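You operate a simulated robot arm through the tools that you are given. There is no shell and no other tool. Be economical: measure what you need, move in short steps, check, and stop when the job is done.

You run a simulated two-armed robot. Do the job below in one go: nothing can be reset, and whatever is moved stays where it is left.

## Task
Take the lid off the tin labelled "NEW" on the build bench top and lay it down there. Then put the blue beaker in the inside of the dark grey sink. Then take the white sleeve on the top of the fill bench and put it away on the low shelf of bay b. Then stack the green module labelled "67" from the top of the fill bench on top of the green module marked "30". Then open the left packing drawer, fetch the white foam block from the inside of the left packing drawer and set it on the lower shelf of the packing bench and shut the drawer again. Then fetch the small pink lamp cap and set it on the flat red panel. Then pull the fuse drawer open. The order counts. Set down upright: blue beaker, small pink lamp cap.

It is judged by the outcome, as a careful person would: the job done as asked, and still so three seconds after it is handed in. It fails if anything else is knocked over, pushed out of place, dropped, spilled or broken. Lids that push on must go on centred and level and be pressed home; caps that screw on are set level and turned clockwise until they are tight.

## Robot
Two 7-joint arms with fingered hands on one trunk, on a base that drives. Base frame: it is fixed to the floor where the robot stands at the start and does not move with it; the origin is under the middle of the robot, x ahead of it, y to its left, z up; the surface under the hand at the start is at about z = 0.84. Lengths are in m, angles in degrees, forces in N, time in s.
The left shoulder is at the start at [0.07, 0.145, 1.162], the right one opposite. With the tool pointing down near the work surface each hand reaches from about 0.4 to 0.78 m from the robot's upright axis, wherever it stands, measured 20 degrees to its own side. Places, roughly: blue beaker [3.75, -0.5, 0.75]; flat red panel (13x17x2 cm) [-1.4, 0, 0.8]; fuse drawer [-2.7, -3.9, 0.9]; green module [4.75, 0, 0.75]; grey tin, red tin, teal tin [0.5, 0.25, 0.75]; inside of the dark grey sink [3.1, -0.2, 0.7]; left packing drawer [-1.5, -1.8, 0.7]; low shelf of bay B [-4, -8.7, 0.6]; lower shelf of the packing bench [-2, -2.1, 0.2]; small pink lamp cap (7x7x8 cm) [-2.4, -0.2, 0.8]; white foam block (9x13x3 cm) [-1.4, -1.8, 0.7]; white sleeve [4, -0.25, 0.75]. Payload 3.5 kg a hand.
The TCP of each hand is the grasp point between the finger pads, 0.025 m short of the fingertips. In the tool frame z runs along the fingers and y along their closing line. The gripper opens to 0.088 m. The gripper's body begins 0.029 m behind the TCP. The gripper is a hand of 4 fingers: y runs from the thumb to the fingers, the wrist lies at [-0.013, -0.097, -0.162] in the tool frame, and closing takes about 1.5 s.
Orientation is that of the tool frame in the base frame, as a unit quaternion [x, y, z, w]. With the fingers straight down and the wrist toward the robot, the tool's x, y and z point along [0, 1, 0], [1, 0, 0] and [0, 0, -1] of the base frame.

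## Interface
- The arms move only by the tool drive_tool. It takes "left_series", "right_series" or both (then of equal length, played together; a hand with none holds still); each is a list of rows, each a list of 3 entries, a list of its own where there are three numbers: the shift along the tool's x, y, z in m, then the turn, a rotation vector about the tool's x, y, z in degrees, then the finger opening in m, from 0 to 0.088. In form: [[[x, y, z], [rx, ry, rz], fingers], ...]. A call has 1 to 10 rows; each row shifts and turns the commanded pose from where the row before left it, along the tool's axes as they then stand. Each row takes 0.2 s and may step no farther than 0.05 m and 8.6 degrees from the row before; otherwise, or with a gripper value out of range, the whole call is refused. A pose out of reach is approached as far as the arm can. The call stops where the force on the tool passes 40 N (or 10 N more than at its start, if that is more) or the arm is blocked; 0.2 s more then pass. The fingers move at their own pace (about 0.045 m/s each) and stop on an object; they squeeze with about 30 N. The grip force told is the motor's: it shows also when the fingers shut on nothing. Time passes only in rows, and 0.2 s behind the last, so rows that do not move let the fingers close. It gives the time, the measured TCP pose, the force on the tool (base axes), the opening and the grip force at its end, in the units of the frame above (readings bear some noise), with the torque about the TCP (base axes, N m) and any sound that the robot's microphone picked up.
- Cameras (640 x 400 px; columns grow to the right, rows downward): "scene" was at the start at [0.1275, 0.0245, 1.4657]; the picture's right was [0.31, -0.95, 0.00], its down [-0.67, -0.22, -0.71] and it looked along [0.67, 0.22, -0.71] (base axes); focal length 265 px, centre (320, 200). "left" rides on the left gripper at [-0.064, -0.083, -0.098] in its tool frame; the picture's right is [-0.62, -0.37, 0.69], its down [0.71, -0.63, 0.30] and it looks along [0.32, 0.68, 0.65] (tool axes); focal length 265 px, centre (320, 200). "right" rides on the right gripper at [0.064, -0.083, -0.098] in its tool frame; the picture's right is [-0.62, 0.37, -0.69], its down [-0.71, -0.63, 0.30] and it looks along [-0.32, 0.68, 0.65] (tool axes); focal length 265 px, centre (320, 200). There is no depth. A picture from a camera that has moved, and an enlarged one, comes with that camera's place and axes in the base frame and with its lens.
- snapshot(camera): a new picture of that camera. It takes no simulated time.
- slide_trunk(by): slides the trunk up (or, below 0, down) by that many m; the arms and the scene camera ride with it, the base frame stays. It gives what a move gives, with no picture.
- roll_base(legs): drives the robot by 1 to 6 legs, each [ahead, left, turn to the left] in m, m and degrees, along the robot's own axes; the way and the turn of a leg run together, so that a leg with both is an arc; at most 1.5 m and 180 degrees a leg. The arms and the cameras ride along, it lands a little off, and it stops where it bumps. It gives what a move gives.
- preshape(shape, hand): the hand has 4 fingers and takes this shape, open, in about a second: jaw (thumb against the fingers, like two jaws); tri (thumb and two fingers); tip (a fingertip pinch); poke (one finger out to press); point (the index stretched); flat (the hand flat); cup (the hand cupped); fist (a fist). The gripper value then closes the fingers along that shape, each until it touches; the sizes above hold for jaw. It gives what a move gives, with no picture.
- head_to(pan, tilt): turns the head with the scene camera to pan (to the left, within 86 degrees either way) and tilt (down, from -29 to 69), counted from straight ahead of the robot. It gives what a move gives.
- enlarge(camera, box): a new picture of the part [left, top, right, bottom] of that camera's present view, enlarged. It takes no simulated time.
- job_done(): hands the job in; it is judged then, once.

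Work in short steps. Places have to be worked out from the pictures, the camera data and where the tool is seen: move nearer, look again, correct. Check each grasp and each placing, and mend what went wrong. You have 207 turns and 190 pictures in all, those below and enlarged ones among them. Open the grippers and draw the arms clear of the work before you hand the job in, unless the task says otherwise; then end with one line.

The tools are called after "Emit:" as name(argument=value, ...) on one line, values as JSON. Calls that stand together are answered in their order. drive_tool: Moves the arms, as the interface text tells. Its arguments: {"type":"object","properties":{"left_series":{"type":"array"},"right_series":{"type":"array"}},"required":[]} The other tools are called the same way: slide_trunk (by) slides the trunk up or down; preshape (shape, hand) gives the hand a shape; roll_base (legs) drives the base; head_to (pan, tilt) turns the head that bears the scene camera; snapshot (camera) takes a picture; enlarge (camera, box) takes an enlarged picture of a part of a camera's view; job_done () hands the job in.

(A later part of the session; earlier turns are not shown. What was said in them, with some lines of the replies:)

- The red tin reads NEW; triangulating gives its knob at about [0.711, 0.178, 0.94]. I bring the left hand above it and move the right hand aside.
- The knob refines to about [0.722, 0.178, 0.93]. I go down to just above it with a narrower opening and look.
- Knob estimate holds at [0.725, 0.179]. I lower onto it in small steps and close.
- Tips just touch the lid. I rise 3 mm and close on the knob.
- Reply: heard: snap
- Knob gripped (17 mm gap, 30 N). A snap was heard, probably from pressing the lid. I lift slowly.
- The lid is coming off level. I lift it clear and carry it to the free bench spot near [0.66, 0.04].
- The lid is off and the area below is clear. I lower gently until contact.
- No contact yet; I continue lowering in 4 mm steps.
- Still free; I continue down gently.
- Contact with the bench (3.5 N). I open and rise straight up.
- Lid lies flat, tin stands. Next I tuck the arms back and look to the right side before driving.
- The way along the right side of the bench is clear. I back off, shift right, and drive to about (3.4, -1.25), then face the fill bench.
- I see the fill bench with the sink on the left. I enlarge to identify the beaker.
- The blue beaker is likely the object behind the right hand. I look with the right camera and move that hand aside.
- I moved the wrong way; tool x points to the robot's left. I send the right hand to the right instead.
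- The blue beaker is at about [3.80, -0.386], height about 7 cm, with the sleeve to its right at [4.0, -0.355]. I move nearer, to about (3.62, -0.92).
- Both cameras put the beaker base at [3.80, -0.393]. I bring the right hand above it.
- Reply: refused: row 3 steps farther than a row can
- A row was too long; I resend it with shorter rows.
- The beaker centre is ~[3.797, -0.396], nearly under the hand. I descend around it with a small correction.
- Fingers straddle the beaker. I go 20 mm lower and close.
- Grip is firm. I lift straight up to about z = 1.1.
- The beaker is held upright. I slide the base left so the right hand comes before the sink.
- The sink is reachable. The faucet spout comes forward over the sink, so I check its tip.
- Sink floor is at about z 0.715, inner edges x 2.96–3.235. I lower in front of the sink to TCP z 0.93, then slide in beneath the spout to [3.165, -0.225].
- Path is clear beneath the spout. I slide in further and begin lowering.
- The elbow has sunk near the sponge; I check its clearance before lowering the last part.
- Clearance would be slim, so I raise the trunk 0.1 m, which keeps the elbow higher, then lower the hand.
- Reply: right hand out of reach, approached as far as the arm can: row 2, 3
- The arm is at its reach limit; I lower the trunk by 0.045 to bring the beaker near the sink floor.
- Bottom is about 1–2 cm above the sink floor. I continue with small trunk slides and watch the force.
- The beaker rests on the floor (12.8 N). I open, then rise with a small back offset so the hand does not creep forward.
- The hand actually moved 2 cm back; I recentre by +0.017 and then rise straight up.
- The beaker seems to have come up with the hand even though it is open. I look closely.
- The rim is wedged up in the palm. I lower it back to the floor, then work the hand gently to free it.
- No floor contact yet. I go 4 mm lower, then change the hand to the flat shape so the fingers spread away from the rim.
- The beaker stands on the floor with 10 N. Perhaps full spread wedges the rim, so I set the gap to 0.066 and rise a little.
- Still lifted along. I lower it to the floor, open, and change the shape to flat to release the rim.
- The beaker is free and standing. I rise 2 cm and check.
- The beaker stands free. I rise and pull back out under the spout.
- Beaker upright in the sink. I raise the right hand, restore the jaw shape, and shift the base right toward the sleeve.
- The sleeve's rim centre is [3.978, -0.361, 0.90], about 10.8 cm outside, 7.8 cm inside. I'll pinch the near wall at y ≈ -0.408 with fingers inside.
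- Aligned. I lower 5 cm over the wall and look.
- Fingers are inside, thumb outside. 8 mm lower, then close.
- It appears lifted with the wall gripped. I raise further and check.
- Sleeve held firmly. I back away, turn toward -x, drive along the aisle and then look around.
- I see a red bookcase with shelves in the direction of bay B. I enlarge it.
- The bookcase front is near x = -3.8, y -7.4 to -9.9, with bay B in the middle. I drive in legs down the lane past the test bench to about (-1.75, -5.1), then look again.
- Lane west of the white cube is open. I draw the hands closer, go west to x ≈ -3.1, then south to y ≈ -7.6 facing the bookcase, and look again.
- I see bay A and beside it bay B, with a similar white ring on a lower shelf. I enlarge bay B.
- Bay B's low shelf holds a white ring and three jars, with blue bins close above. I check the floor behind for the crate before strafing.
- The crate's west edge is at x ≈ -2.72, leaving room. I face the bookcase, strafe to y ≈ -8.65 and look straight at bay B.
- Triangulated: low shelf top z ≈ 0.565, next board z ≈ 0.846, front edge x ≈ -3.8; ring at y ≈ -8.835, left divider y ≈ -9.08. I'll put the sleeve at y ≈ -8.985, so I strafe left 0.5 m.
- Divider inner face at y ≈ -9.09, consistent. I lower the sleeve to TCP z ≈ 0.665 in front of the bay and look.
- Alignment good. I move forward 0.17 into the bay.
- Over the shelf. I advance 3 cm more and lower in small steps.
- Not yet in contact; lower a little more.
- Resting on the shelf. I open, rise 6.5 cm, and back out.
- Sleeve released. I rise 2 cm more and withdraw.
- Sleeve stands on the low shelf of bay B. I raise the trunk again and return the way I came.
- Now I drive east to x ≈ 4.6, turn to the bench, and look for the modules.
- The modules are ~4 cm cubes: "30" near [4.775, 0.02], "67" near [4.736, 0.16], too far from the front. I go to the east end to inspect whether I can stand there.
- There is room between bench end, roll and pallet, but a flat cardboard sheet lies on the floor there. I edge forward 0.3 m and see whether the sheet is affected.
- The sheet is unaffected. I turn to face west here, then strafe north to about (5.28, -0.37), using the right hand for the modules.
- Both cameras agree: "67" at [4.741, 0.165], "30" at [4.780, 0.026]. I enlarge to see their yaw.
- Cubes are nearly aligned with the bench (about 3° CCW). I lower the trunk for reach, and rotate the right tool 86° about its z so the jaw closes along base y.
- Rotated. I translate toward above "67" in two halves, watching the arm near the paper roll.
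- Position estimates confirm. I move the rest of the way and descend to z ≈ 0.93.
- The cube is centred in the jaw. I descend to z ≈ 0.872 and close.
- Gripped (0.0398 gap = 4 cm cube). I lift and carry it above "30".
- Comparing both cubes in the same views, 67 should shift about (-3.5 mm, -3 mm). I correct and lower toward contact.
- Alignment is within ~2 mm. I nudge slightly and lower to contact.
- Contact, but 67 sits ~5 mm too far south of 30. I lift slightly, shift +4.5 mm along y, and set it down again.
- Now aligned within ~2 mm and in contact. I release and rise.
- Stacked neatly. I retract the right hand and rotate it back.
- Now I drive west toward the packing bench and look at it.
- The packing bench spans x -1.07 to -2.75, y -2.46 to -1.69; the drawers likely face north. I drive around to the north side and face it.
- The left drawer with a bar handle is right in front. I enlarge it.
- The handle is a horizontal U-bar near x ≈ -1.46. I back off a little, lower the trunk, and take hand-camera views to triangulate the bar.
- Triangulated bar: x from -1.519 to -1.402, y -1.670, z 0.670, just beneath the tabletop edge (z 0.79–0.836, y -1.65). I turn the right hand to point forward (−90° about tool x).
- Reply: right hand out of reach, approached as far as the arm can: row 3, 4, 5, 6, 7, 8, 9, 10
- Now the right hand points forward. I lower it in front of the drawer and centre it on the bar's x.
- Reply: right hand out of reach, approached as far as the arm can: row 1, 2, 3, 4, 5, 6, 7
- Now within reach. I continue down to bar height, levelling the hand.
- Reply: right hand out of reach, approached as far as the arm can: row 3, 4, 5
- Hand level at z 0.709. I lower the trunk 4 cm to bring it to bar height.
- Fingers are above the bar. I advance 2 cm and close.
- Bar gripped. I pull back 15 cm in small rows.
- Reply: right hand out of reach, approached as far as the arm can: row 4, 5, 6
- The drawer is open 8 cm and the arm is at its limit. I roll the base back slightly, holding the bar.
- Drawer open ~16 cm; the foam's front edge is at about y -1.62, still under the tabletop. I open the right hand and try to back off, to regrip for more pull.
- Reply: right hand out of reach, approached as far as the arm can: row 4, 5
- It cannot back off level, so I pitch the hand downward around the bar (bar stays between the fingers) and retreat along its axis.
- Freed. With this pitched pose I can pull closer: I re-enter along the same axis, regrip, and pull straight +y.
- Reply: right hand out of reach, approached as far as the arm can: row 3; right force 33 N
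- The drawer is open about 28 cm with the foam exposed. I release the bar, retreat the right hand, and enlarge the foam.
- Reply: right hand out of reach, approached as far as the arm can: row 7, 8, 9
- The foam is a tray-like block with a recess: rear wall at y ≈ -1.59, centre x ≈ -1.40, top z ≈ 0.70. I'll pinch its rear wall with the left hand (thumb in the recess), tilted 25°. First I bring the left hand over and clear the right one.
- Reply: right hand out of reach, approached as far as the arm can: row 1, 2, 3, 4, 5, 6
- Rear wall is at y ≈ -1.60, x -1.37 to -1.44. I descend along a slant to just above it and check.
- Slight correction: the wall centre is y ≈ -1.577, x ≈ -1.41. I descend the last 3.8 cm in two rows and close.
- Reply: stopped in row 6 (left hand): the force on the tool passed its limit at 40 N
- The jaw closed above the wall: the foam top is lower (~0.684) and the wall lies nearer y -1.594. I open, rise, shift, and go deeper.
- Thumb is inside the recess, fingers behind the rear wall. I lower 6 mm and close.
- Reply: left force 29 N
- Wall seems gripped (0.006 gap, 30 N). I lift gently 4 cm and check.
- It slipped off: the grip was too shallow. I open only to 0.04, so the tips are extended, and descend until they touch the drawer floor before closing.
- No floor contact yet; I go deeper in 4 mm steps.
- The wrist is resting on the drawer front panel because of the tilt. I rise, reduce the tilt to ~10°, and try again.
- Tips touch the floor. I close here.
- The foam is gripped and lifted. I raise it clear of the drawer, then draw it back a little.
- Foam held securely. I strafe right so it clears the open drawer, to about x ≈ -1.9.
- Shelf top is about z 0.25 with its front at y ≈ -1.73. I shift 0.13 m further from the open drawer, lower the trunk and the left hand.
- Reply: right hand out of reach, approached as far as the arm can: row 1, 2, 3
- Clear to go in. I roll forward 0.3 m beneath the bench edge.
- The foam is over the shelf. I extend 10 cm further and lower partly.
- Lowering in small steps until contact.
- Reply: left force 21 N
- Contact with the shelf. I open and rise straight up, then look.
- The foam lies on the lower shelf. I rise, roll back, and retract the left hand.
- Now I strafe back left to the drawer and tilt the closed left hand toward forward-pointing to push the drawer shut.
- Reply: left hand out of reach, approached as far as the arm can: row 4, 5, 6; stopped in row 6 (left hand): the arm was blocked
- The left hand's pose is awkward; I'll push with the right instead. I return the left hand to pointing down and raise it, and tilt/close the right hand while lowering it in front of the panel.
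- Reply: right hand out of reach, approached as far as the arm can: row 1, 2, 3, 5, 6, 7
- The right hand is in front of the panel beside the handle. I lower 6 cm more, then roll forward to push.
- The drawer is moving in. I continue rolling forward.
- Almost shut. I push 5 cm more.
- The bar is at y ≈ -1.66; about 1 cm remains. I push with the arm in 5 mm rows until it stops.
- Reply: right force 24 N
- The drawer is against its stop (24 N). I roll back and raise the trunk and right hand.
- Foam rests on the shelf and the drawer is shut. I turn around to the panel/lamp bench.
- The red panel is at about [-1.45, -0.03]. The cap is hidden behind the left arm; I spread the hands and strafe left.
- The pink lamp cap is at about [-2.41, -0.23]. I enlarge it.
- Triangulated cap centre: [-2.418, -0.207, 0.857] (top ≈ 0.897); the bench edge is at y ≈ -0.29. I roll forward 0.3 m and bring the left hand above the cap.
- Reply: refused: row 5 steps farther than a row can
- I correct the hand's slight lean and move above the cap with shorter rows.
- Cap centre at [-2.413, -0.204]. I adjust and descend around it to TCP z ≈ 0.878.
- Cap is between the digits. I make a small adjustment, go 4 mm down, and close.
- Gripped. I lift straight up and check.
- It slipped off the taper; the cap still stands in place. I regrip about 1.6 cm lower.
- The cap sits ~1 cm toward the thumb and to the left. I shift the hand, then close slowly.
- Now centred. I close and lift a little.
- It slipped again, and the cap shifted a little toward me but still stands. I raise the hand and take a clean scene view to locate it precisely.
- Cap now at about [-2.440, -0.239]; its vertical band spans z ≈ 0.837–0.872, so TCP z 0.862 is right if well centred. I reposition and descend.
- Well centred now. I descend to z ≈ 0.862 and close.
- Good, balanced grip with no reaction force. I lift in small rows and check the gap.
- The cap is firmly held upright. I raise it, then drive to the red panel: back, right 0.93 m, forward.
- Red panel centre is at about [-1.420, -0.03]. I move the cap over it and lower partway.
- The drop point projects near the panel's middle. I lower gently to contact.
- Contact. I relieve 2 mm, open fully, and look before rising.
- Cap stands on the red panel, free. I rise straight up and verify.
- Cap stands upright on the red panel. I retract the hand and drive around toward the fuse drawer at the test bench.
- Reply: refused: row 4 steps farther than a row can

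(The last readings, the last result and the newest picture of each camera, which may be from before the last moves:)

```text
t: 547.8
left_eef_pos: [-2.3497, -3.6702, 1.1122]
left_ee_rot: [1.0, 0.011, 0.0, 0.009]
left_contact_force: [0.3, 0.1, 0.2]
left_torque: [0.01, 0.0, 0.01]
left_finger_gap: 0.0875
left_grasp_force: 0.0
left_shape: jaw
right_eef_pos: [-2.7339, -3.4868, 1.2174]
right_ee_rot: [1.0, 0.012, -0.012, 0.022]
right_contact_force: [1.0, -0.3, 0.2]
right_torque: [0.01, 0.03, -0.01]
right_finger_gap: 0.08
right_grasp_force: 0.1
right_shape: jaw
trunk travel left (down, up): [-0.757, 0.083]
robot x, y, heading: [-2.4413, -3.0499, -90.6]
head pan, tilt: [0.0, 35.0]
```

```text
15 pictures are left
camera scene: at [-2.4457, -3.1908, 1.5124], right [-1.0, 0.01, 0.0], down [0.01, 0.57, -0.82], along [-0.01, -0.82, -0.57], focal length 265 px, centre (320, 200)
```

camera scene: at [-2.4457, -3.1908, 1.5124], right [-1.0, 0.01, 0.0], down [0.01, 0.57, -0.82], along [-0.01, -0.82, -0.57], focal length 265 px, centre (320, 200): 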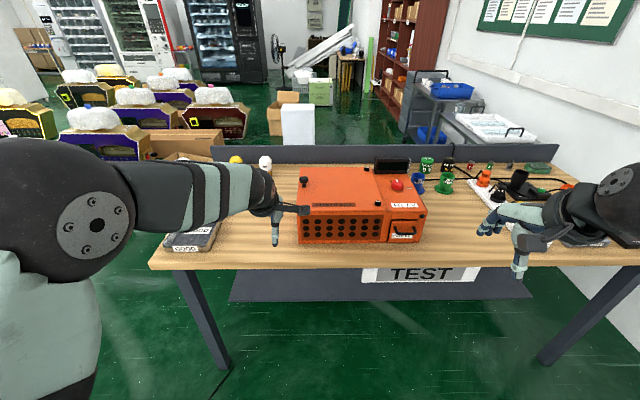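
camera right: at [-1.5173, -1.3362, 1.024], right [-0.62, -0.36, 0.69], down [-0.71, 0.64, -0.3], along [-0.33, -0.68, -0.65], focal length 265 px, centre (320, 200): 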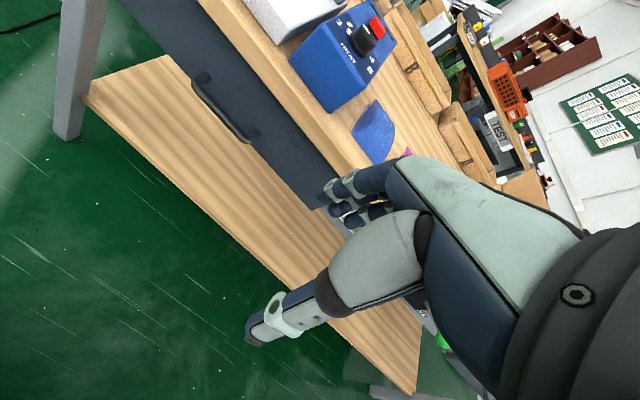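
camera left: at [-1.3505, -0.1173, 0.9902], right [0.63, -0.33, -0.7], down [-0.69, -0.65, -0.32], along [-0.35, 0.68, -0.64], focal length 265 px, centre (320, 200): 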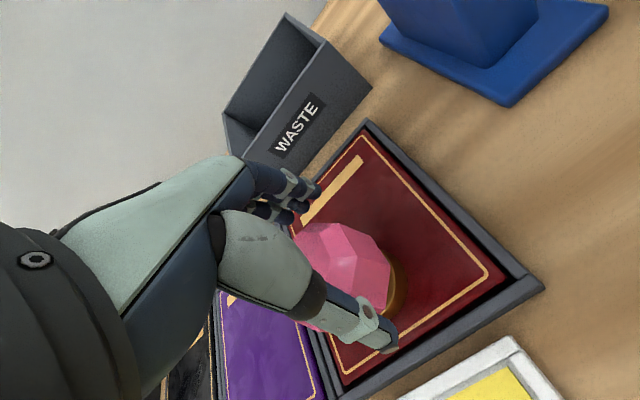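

The orange tester has a small drawer with a black handle. I enlarge it.

Emit:
enlarge(camera="scene", box=[340, 170, 460, 260])

```text
4.44 times, centred on (400, 215) of scene
camera zoom: at [-2.4457, -3.1908, 1.5124], right [-1.0, 0.01, 0.0], down [0.01, 0.57, -0.82], along [-0.01, -0.82, -0.57], focal length 1178 px, centre (-36, 133)
```

zoom: 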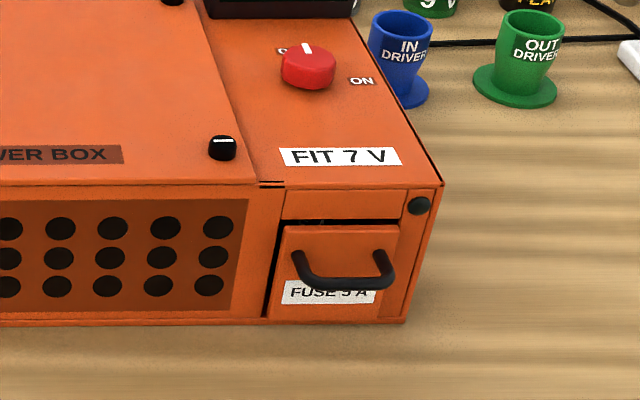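

Handle estimated near [-2.743, -3.86, 0.909]. I retract the left hand, then move the base to about (-2.55, -3.25) and use the right camera to triangulate.

Emit:
drive_tool(left_series=[[[0, -0.04, -0.02], [0, 0, 0], 0.06], [[0, -0.04, -0.02], [0, 0, 0], 0.06], [[0, -0.04, -0.02], [0, 0, 0], 0.06], [[0, -0.04, -0.01], [0, 0, 0], 0.06], [[0, -0.04, 0], [0, 0, 0], 0.06]])

Emit:
roll_base(legs=[[0, -0.12, 0.7], [0.15, 0, 0]])

Emit:
snapshot(camera="right")

Emit:
snapshot(camera="scene")

```text
t: 549.0
left_eef_pos: [-2.3541, -3.4682, 1.179]
left_ee_rot: [1.0, 0.011, -0.002, 0.01]
left_contact_force: [-0.4, -0.3, -0.2]
left_torque: [-0.02, 0.03, -0.05]
left_finger_gap: 0.0602
left_grasp_force: 0.0
left_shape: jaw
right_eef_pos: [-2.7334, -3.4844, 1.2186]
right_ee_rot: [1.0, 0.012, -0.013, 0.022]
right_contact_force: [-0.2, 1.1, 0.1]
right_torque: [-0.03, -0.02, 0.03]
right_finger_gap: 0.0796
right_grasp_force: 0.0
right_shape: jaw
trunk travel left (down, up): [-0.757, 0.083]
robot x, y, heading: [-2.44, -3.0524, -90.7]
head pan, tilt: [0.0, 35.0]
```

```text
t: 551.2
left_eef_pos: [-2.4687, -3.6156, 1.1797]
left_ee_rot: [1.0, 0.018, -0.001, 0.012]
left_contact_force: [0.8, 0.0, 0.3]
left_torque: [-0.03, 0.02, 0.01]
left_finger_gap: 0.0603
left_grasp_force: 0.0
left_shape: jaw
right_eef_pos: [-2.8496, -3.6364, 1.2196]
right_ee_rot: [1.0, 0.017, -0.012, 0.023]
right_contact_force: [-0.5, 0.2, 0.5]
right_torque: [-0.01, 0.02, -0.03]
right_finger_gap: 0.0799
right_grasp_force: 0.0
right_shape: jaw
trunk travel left (down, up): [-0.757, 0.083]
robot x, y, heading: [-2.5675, -3.2019, -90.1]
head pan, tilt: [0.0, 35.0]
```

```text
13 pictures are left
camera right: at [-2.7856, -3.5463, 1.3133], right [-0.59, -0.36, 0.72], down [-0.74, 0.59, -0.31], along [-0.31, -0.72, -0.61], focal length 265 px, centre (320, 200)
```

right: 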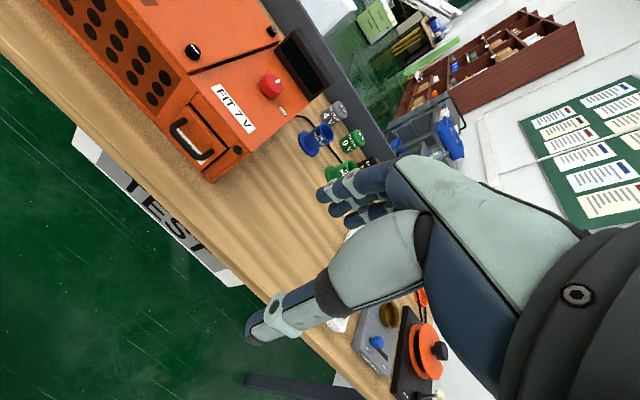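

```text
12 pictures are left
camera scene: at [-2.5638, -3.3368, 1.5128], right [-1.0, 0.0, 0.0], down [0.0, 0.57, -0.82], along [0.0, -0.82, -0.57], focal length 265 px, centre (320, 200)
```

scene: 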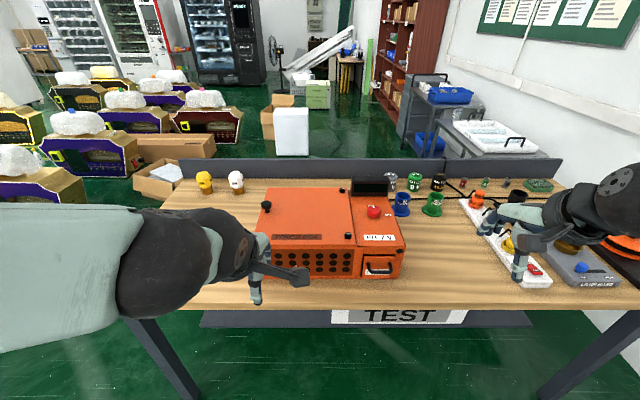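

Triangulated handle bar: [-2.726, -3.822, 0.931]. I tilt the right hand 50° toward forward, centre it in x, and begin the approach.

Emit:
drive_tool(right_series=[[[0.0207, 0, 0], [-8.4, 0, 0], 0.06], [[0.0207, 0, 0], [-8.4, 0, 0], 0.06], [[0.0207, 0, 0], [-8.4, 0, 0], 0.06], [[0.0207, 0, 0], [-8.4, 0, 0], 0.06], [[0.0207, 0, 0], [-8.4, 0, 0], 0.06], [[0.0205, 0, 0], [-8.4, 0, 0], 0.06], [[0, -0.017, 0.02], [0, 0, 0], 0.06], [[0, -0.017, 0.02], [0, 0, 0], 0.06]])

```text
t: 553.0
left_eef_pos: [-2.4658, -3.6187, 1.1764]
left_ee_rot: [1.0, 0.018, -0.002, 0.009]
left_contact_force: [0.5, -0.1, -0.1]
left_torque: [0.04, 0.0, 0.04]
left_finger_gap: 0.06
left_grasp_force: 0.0
left_shape: jaw
right_eef_pos: [-2.7229, -3.6966, 1.1855]
right_ee_rot: [0.895, 0.023, -0.004, 0.446]
right_contact_force: [0.4, -0.6, -0.4]
right_torque: [-0.02, -0.03, -0.01]
right_finger_gap: 0.0602
right_grasp_force: 0.1
right_shape: jaw
right hand out of reach, approached as far as the arm can: row 4, 5, 6
trunk travel left (down, up): [-0.757, 0.083]
robot x, y, heading: [-2.5611, -3.2022, -90.2]
head pan, tilt: [0.0, 35.0]
```

Emit:
drive_tool(right_series=[[[-0.001, -0.0256, 0.0366], [0, 0, 0], 0.06], [[-0.001, -0.0256, 0.0366], [0, 0, 0], 0.06], [[-0.001, -0.0256, 0.0366], [0, 0, 0], 0.06], [[-0.001, -0.0256, 0.0366], [0, 0, 0], 0.06], [[-0.001, -0.0256, 0.0366], [0, 0, 0], 0.06]])

Emit:
enlarge(camera="scene", box=[310, 200, 450, 320])

```text
t: 554.2
left_eef_pos: [-2.4694, -3.6194, 1.1758]
left_ee_rot: [1.0, 0.017, 0.0, 0.009]
left_contact_force: [0.5, -0.9, 0.7]
left_torque: [0.0, 0.01, 0.02]
left_finger_gap: 0.0604
left_grasp_force: 0.0
left_shape: jaw
right_eef_pos: [-2.7226, -3.7897, 1.0103]
right_ee_rot: [0.895, 0.022, -0.004, 0.445]
right_contact_force: [1.1, 0.6, -0.9]
right_torque: [-0.01, 0.01, 0.02]
right_finger_gap: 0.0601
right_grasp_force: 0.2
right_shape: jaw
right hand out of reach, approached as far as the arm can: row 1, 2, 3
trunk travel left (down, up): [-0.757, 0.083]
robot x, y, heading: [-2.5645, -3.201, -90.1]
head pan, tilt: [0.0, 35.0]
```

```text
3.33 times, centred on (380, 260) of scene
camera zoom: at [-2.5646, -3.3425, 1.5123], right [-1.0, 0.0, 0.0], down [0.0, 0.57, -0.82], along [0.0, -0.82, -0.57], focal length 884 px, centre (120, 0)
```

zoom: 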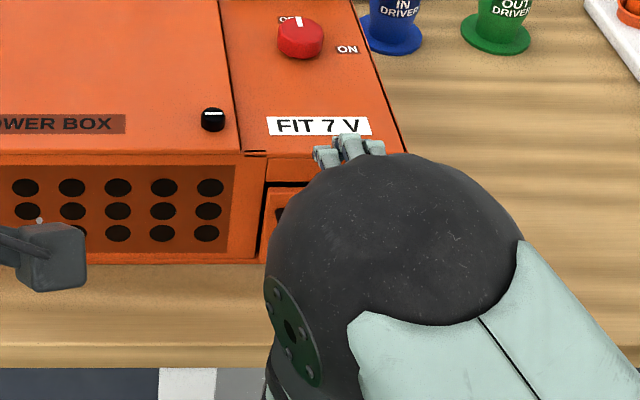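

I drop to the approach line and advance along the tool axis toward the bar.

Emit:
drive_tool(right_series=[[[-0.002, -0.0439, 0.0033], [0, 0, 0], 0.06], [[0, 0, 0.025], [0, 0, 0], 0.06], [[0, 0, 0.027], [0, 0, 0], 0.06]])

Emit:
enlarge(camera="scene", box=[310, 200, 450, 320])

```text
t: 555.0
left_eef_pos: [-2.4629, -3.6151, 1.1769]
left_ee_rot: [1.0, 0.018, -0.002, 0.011]
left_contact_force: [-0.4, 0.3, 1.3]
left_torque: [-0.03, 0.03, 0.01]
left_finger_gap: 0.0604
left_grasp_force: 0.1
left_shape: jaw
right_eef_pos: [-2.7233, -3.8041, 0.9433]
right_ee_rot: [0.894, 0.023, -0.004, 0.447]
right_contact_force: [-0.5, 3.4, -0.4]
right_torque: [0.02, 0.0, -0.03]
right_finger_gap: 0.058
right_grasp_force: 0.0
right_shape: jaw
right hand out of reach, approached as far as the arm can: row 1
trunk travel left (down, up): [-0.757, 0.083]
robot x, y, heading: [-2.5625, -3.1976, -89.9]
head pan, tilt: [0.0, 35.0]
```

```text
3.33 times, centred on (380, 260) of scene
camera zoom: at [-2.5583, -3.3367, 1.5128], right [-1.0, 0.0, 0.0], down [0.0, 0.57, -0.82], along [0.0, -0.82, -0.57], focal length 884 px, centre (120, 0)
```

zoom: 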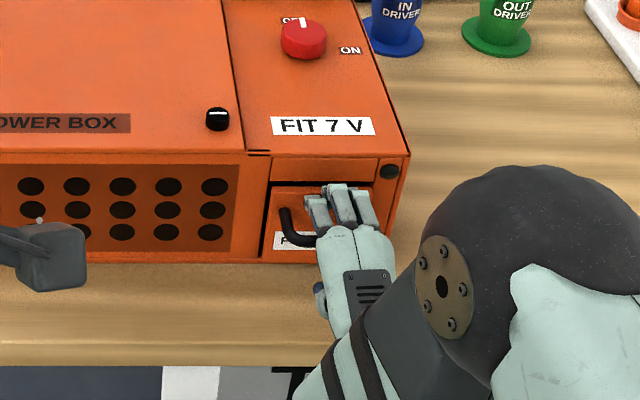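

Fingers are just over the bar but ~1 cm right of centre. I ease back 5 mm, shift left, and close.

Emit:
drive_tool(right_series=[[[0.006, 0, -0.006], [0, 0, 0], 0.06], [[0.007, 0, 0], [0, 0, 0], 0.06], [[0, 0, 0.002], [0, 0, 0], 0.0], [[0, 0, 0], [0, 0, 0], 0.0], [[0, 0, 0], [0, 0, 0], 0.0], [[0, 0, 0], [0, 0, 0], 0.0], [[0, 0, 0], [0, 0, 0], 0.0], [[0, 0, 0], [0, 0, 0], 0.0]])

Emit:
enlarge(camera="scene", box=[310, 200, 450, 320])

```text
t: 556.8
left_eef_pos: [-2.4699, -3.6206, 1.176]
left_ee_rot: [1.0, 0.017, -0.001, 0.008]
left_contact_force: [-0.4, 0.7, 0.1]
left_torque: [0.0, 0.0, -0.02]
left_finger_gap: 0.0602
left_grasp_force: 0.0
left_shape: jaw
right_eef_pos: [-2.7152, -3.8036, 0.9404]
right_ee_rot: [0.897, 0.021, -0.003, 0.442]
right_contact_force: [-2.6, -1.4, -10.1]
right_torque: [0.11, 0.0, 0.03]
right_finger_gap: 0.0
right_grasp_force: 30.2
right_shape: jaw
trunk travel left (down, up): [-0.757, 0.083]
robot x, y, heading: [-2.5665, -3.2061, -89.9]
head pan, tilt: [0.0, 35.0]
```

```text
3.33 times, centred on (380, 260) of scene
camera zoom: at [-2.5649, -3.3427, 1.512], right [-1.0, 0.0, 0.0], down [0.0, 0.58, -0.82], along [0.0, -0.82, -0.58], focal length 884 px, centre (120, 0)
```

zoom: 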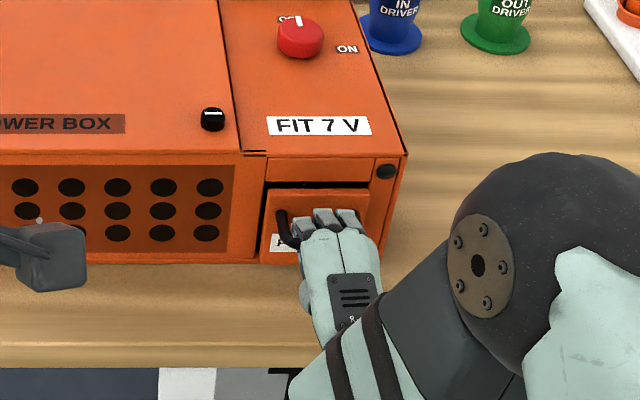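

It seems hooked and gripped. I pull by rolling the base back 9 cm and check.

Emit:
roll_base(legs=[[-0.09, 0, 0]])

Emit:
enlarge(camera="scene", box=[310, 180, 450, 300])

```text
t: 557.9
left_eef_pos: [-2.4689, -3.5327, 1.176]
left_ee_rot: [1.0, 0.017, 0.001, 0.008]
left_contact_force: [0.1, 0.6, 0.5]
left_torque: [-0.01, 0.01, -0.02]
left_finger_gap: 0.0601
left_grasp_force: 0.1
left_shape: jaw
right_eef_pos: [-2.7155, -3.7158, 0.9401]
right_ee_rot: [0.895, 0.022, -0.002, 0.445]
right_contact_force: [-3.7, -1.0, -15.5]
right_torque: [0.12, 0.0, 0.05]
right_finger_gap: 0.0001
right_grasp_force: 30.0
right_shape: jaw
trunk travel left (down, up): [-0.757, 0.083]
robot x, y, heading: [-2.5647, -3.1121, -89.9]
head pan, tilt: [0.0, 35.0]
```

```text
3.33 times, centred on (380, 240) of scene
camera zoom: at [-2.5652, -3.2556, 1.512], right [-1.0, 0.0, 0.0], down [0.0, 0.58, -0.82], along [0.0, -0.82, -0.58], focal length 884 px, centre (120, 67)
```

zoom: 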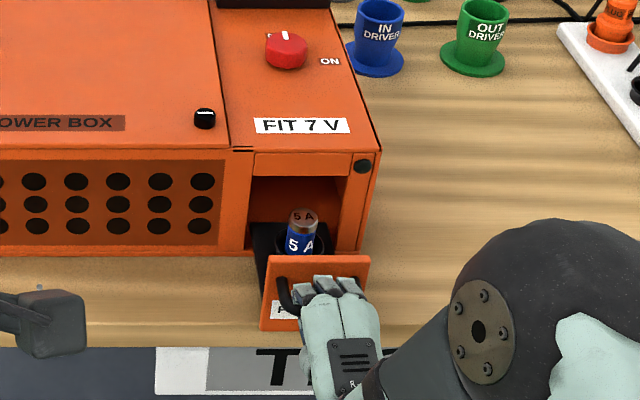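

The drawer slid out with the fuse inside. I pull a further 2 cm and watch for resistance.

Emit:
roll_base(legs=[[-0.02, 0, 0]])

Emit:
enlarge(camera="scene", box=[310, 180, 450, 300])

```text
t: 558.7
left_eef_pos: [-2.4699, -3.5104, 1.1766]
left_ee_rot: [1.0, 0.017, -0.001, 0.009]
left_contact_force: [0.0, 0.3, -0.2]
left_torque: [0.02, 0.0, -0.02]
left_finger_gap: 0.0603
left_grasp_force: 0.0
left_shape: jaw
right_eef_pos: [-2.7161, -3.6954, 0.9417]
right_ee_rot: [0.896, 0.021, -0.004, 0.443]
right_contact_force: [-3.2, -1.3, -15.5]
right_torque: [0.11, 0.03, 0.08]
right_finger_gap: 0.0002
right_grasp_force: 29.9
right_shape: jaw
trunk travel left (down, up): [-0.757, 0.083]
robot x, y, heading: [-2.5614, -3.0911, -90.0]
head pan, tilt: [0.0, 35.0]
```

```text
3.33 times, centred on (380, 240) of scene
camera zoom: at [-2.5647, -3.2349, 1.512], right [-1.0, 0.0, 0.0], down [0.0, 0.58, -0.82], along [0.0, -0.82, -0.58], focal length 884 px, centre (120, 67)
```

zoom: 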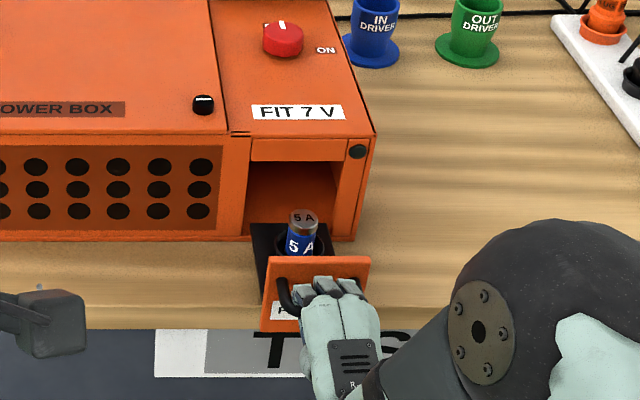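

Open well enough (~11 cm). I release the bar and retreat along the tool axis, upward and back.

Emit:
drive_tool(right_series=[[[0, 0, 0], [0, 0, 0], 0.04], [[0, 0, 0], [0, 0, 0], 0.065], [[0, 0, 0], [0, 0, 0], 0.065], [[0, 0, 0], [0, 0, 0], 0.065], [[0, 0, -0.02], [0, 0, 0], 0.065], [[0, 0, -0.03], [0, 0, 0], 0.065], [[0, 0, -0.03], [0, 0, 0], 0.065], [[0, 0.02, -0.03], [0, 0, 0], 0.065]])

Emit:
enlarge(camera="scene", box=[310, 180, 450, 300])

```text
t: 560.5
left_eef_pos: [-2.4686, -3.5077, 1.1779]
left_ee_rot: [1.0, 0.017, -0.001, 0.01]
left_contact_force: [0.1, -0.8, -0.5]
left_torque: [-0.01, -0.01, 0.01]
left_finger_gap: 0.0602
left_grasp_force: 0.1
left_shape: jaw
right_eef_pos: [-2.7155, -3.6162, 1.0254]
right_ee_rot: [0.895, 0.021, -0.004, 0.445]
right_contact_force: [-0.2, 0.7, 1.0]
right_torque: [0.01, 0.02, 0.0]
right_finger_gap: 0.0648
right_grasp_force: 0.0
right_shape: jaw
trunk travel left (down, up): [-0.757, 0.083]
robot x, y, heading: [-2.5614, -3.0912, -89.8]
head pan, tilt: [0.0, 35.0]
```

```text
3.33 times, centred on (380, 240) of scene
camera zoom: at [-2.564, -3.2295, 1.5125], right [-1.0, 0.0, 0.0], down [0.0, 0.57, -0.82], along [0.0, -0.82, -0.57], focal length 884 px, centre (120, 67)
```

zoom: 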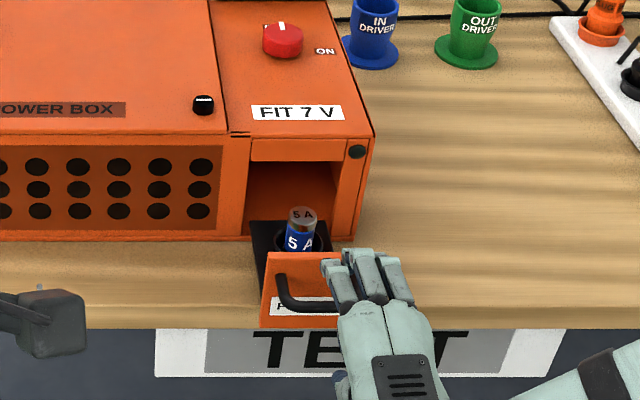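

Released; the drawer stays open. I back the robot away and take a last check.

Emit:
roll_base(legs=[[-0.2, 0, 0]])

Emit:
snapshot(camera="scene")

```text
t: 562.1
left_eef_pos: [-2.4691, -3.3106, 1.1771]
left_ee_rot: [1.0, 0.017, 0.0, 0.009]
left_contact_force: [0.4, -0.4, -0.6]
left_torque: [0.01, -0.01, 0.01]
left_finger_gap: 0.0603
left_grasp_force: 0.0
left_shape: jaw
right_eef_pos: [-2.7161, -3.4176, 1.0233]
right_ee_rot: [0.896, 0.021, -0.004, 0.444]
right_contact_force: [0.4, 0.2, -0.9]
right_torque: [0.0, 0.02, -0.01]
right_finger_gap: 0.0649
right_grasp_force: 0.1
right_shape: jaw
trunk travel left (down, up): [-0.757, 0.083]
robot x, y, heading: [-2.5653, -2.8878, -89.9]
head pan, tilt: [0.0, 35.0]
```

```text
5 pictures are left
camera scene: at [-2.5642, -3.0324, 1.5121], right [-1.0, 0.0, 0.0], down [0.0, 0.58, -0.82], along [0.0, -0.82, -0.58], focal length 265 px, centre (320, 200)
```

scene: 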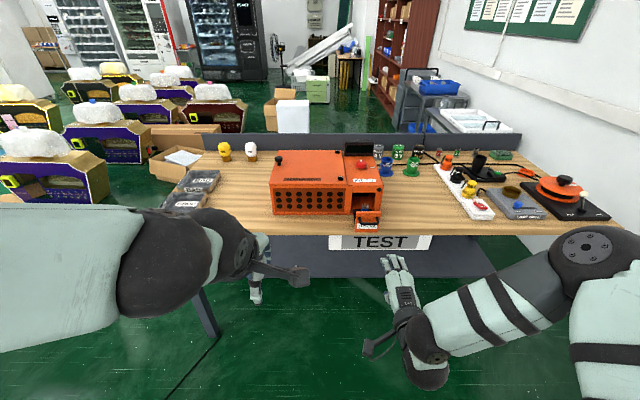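

The fuse drawer is open, both hands are empty and clear of the work, and every step is done in order. I hand in the job.

Emit:
job_done()

```text
The job is handed in.
```

All seven steps were done in the order you gave and the job is handed in; the beaker and lamp cap stand upright. I saw nothing else knocked over, but two things went roughly: the beaker wedged in the hand in the sink before it came free, and the lamp cap slipped from two grips and slid about 3 cm before the third held.
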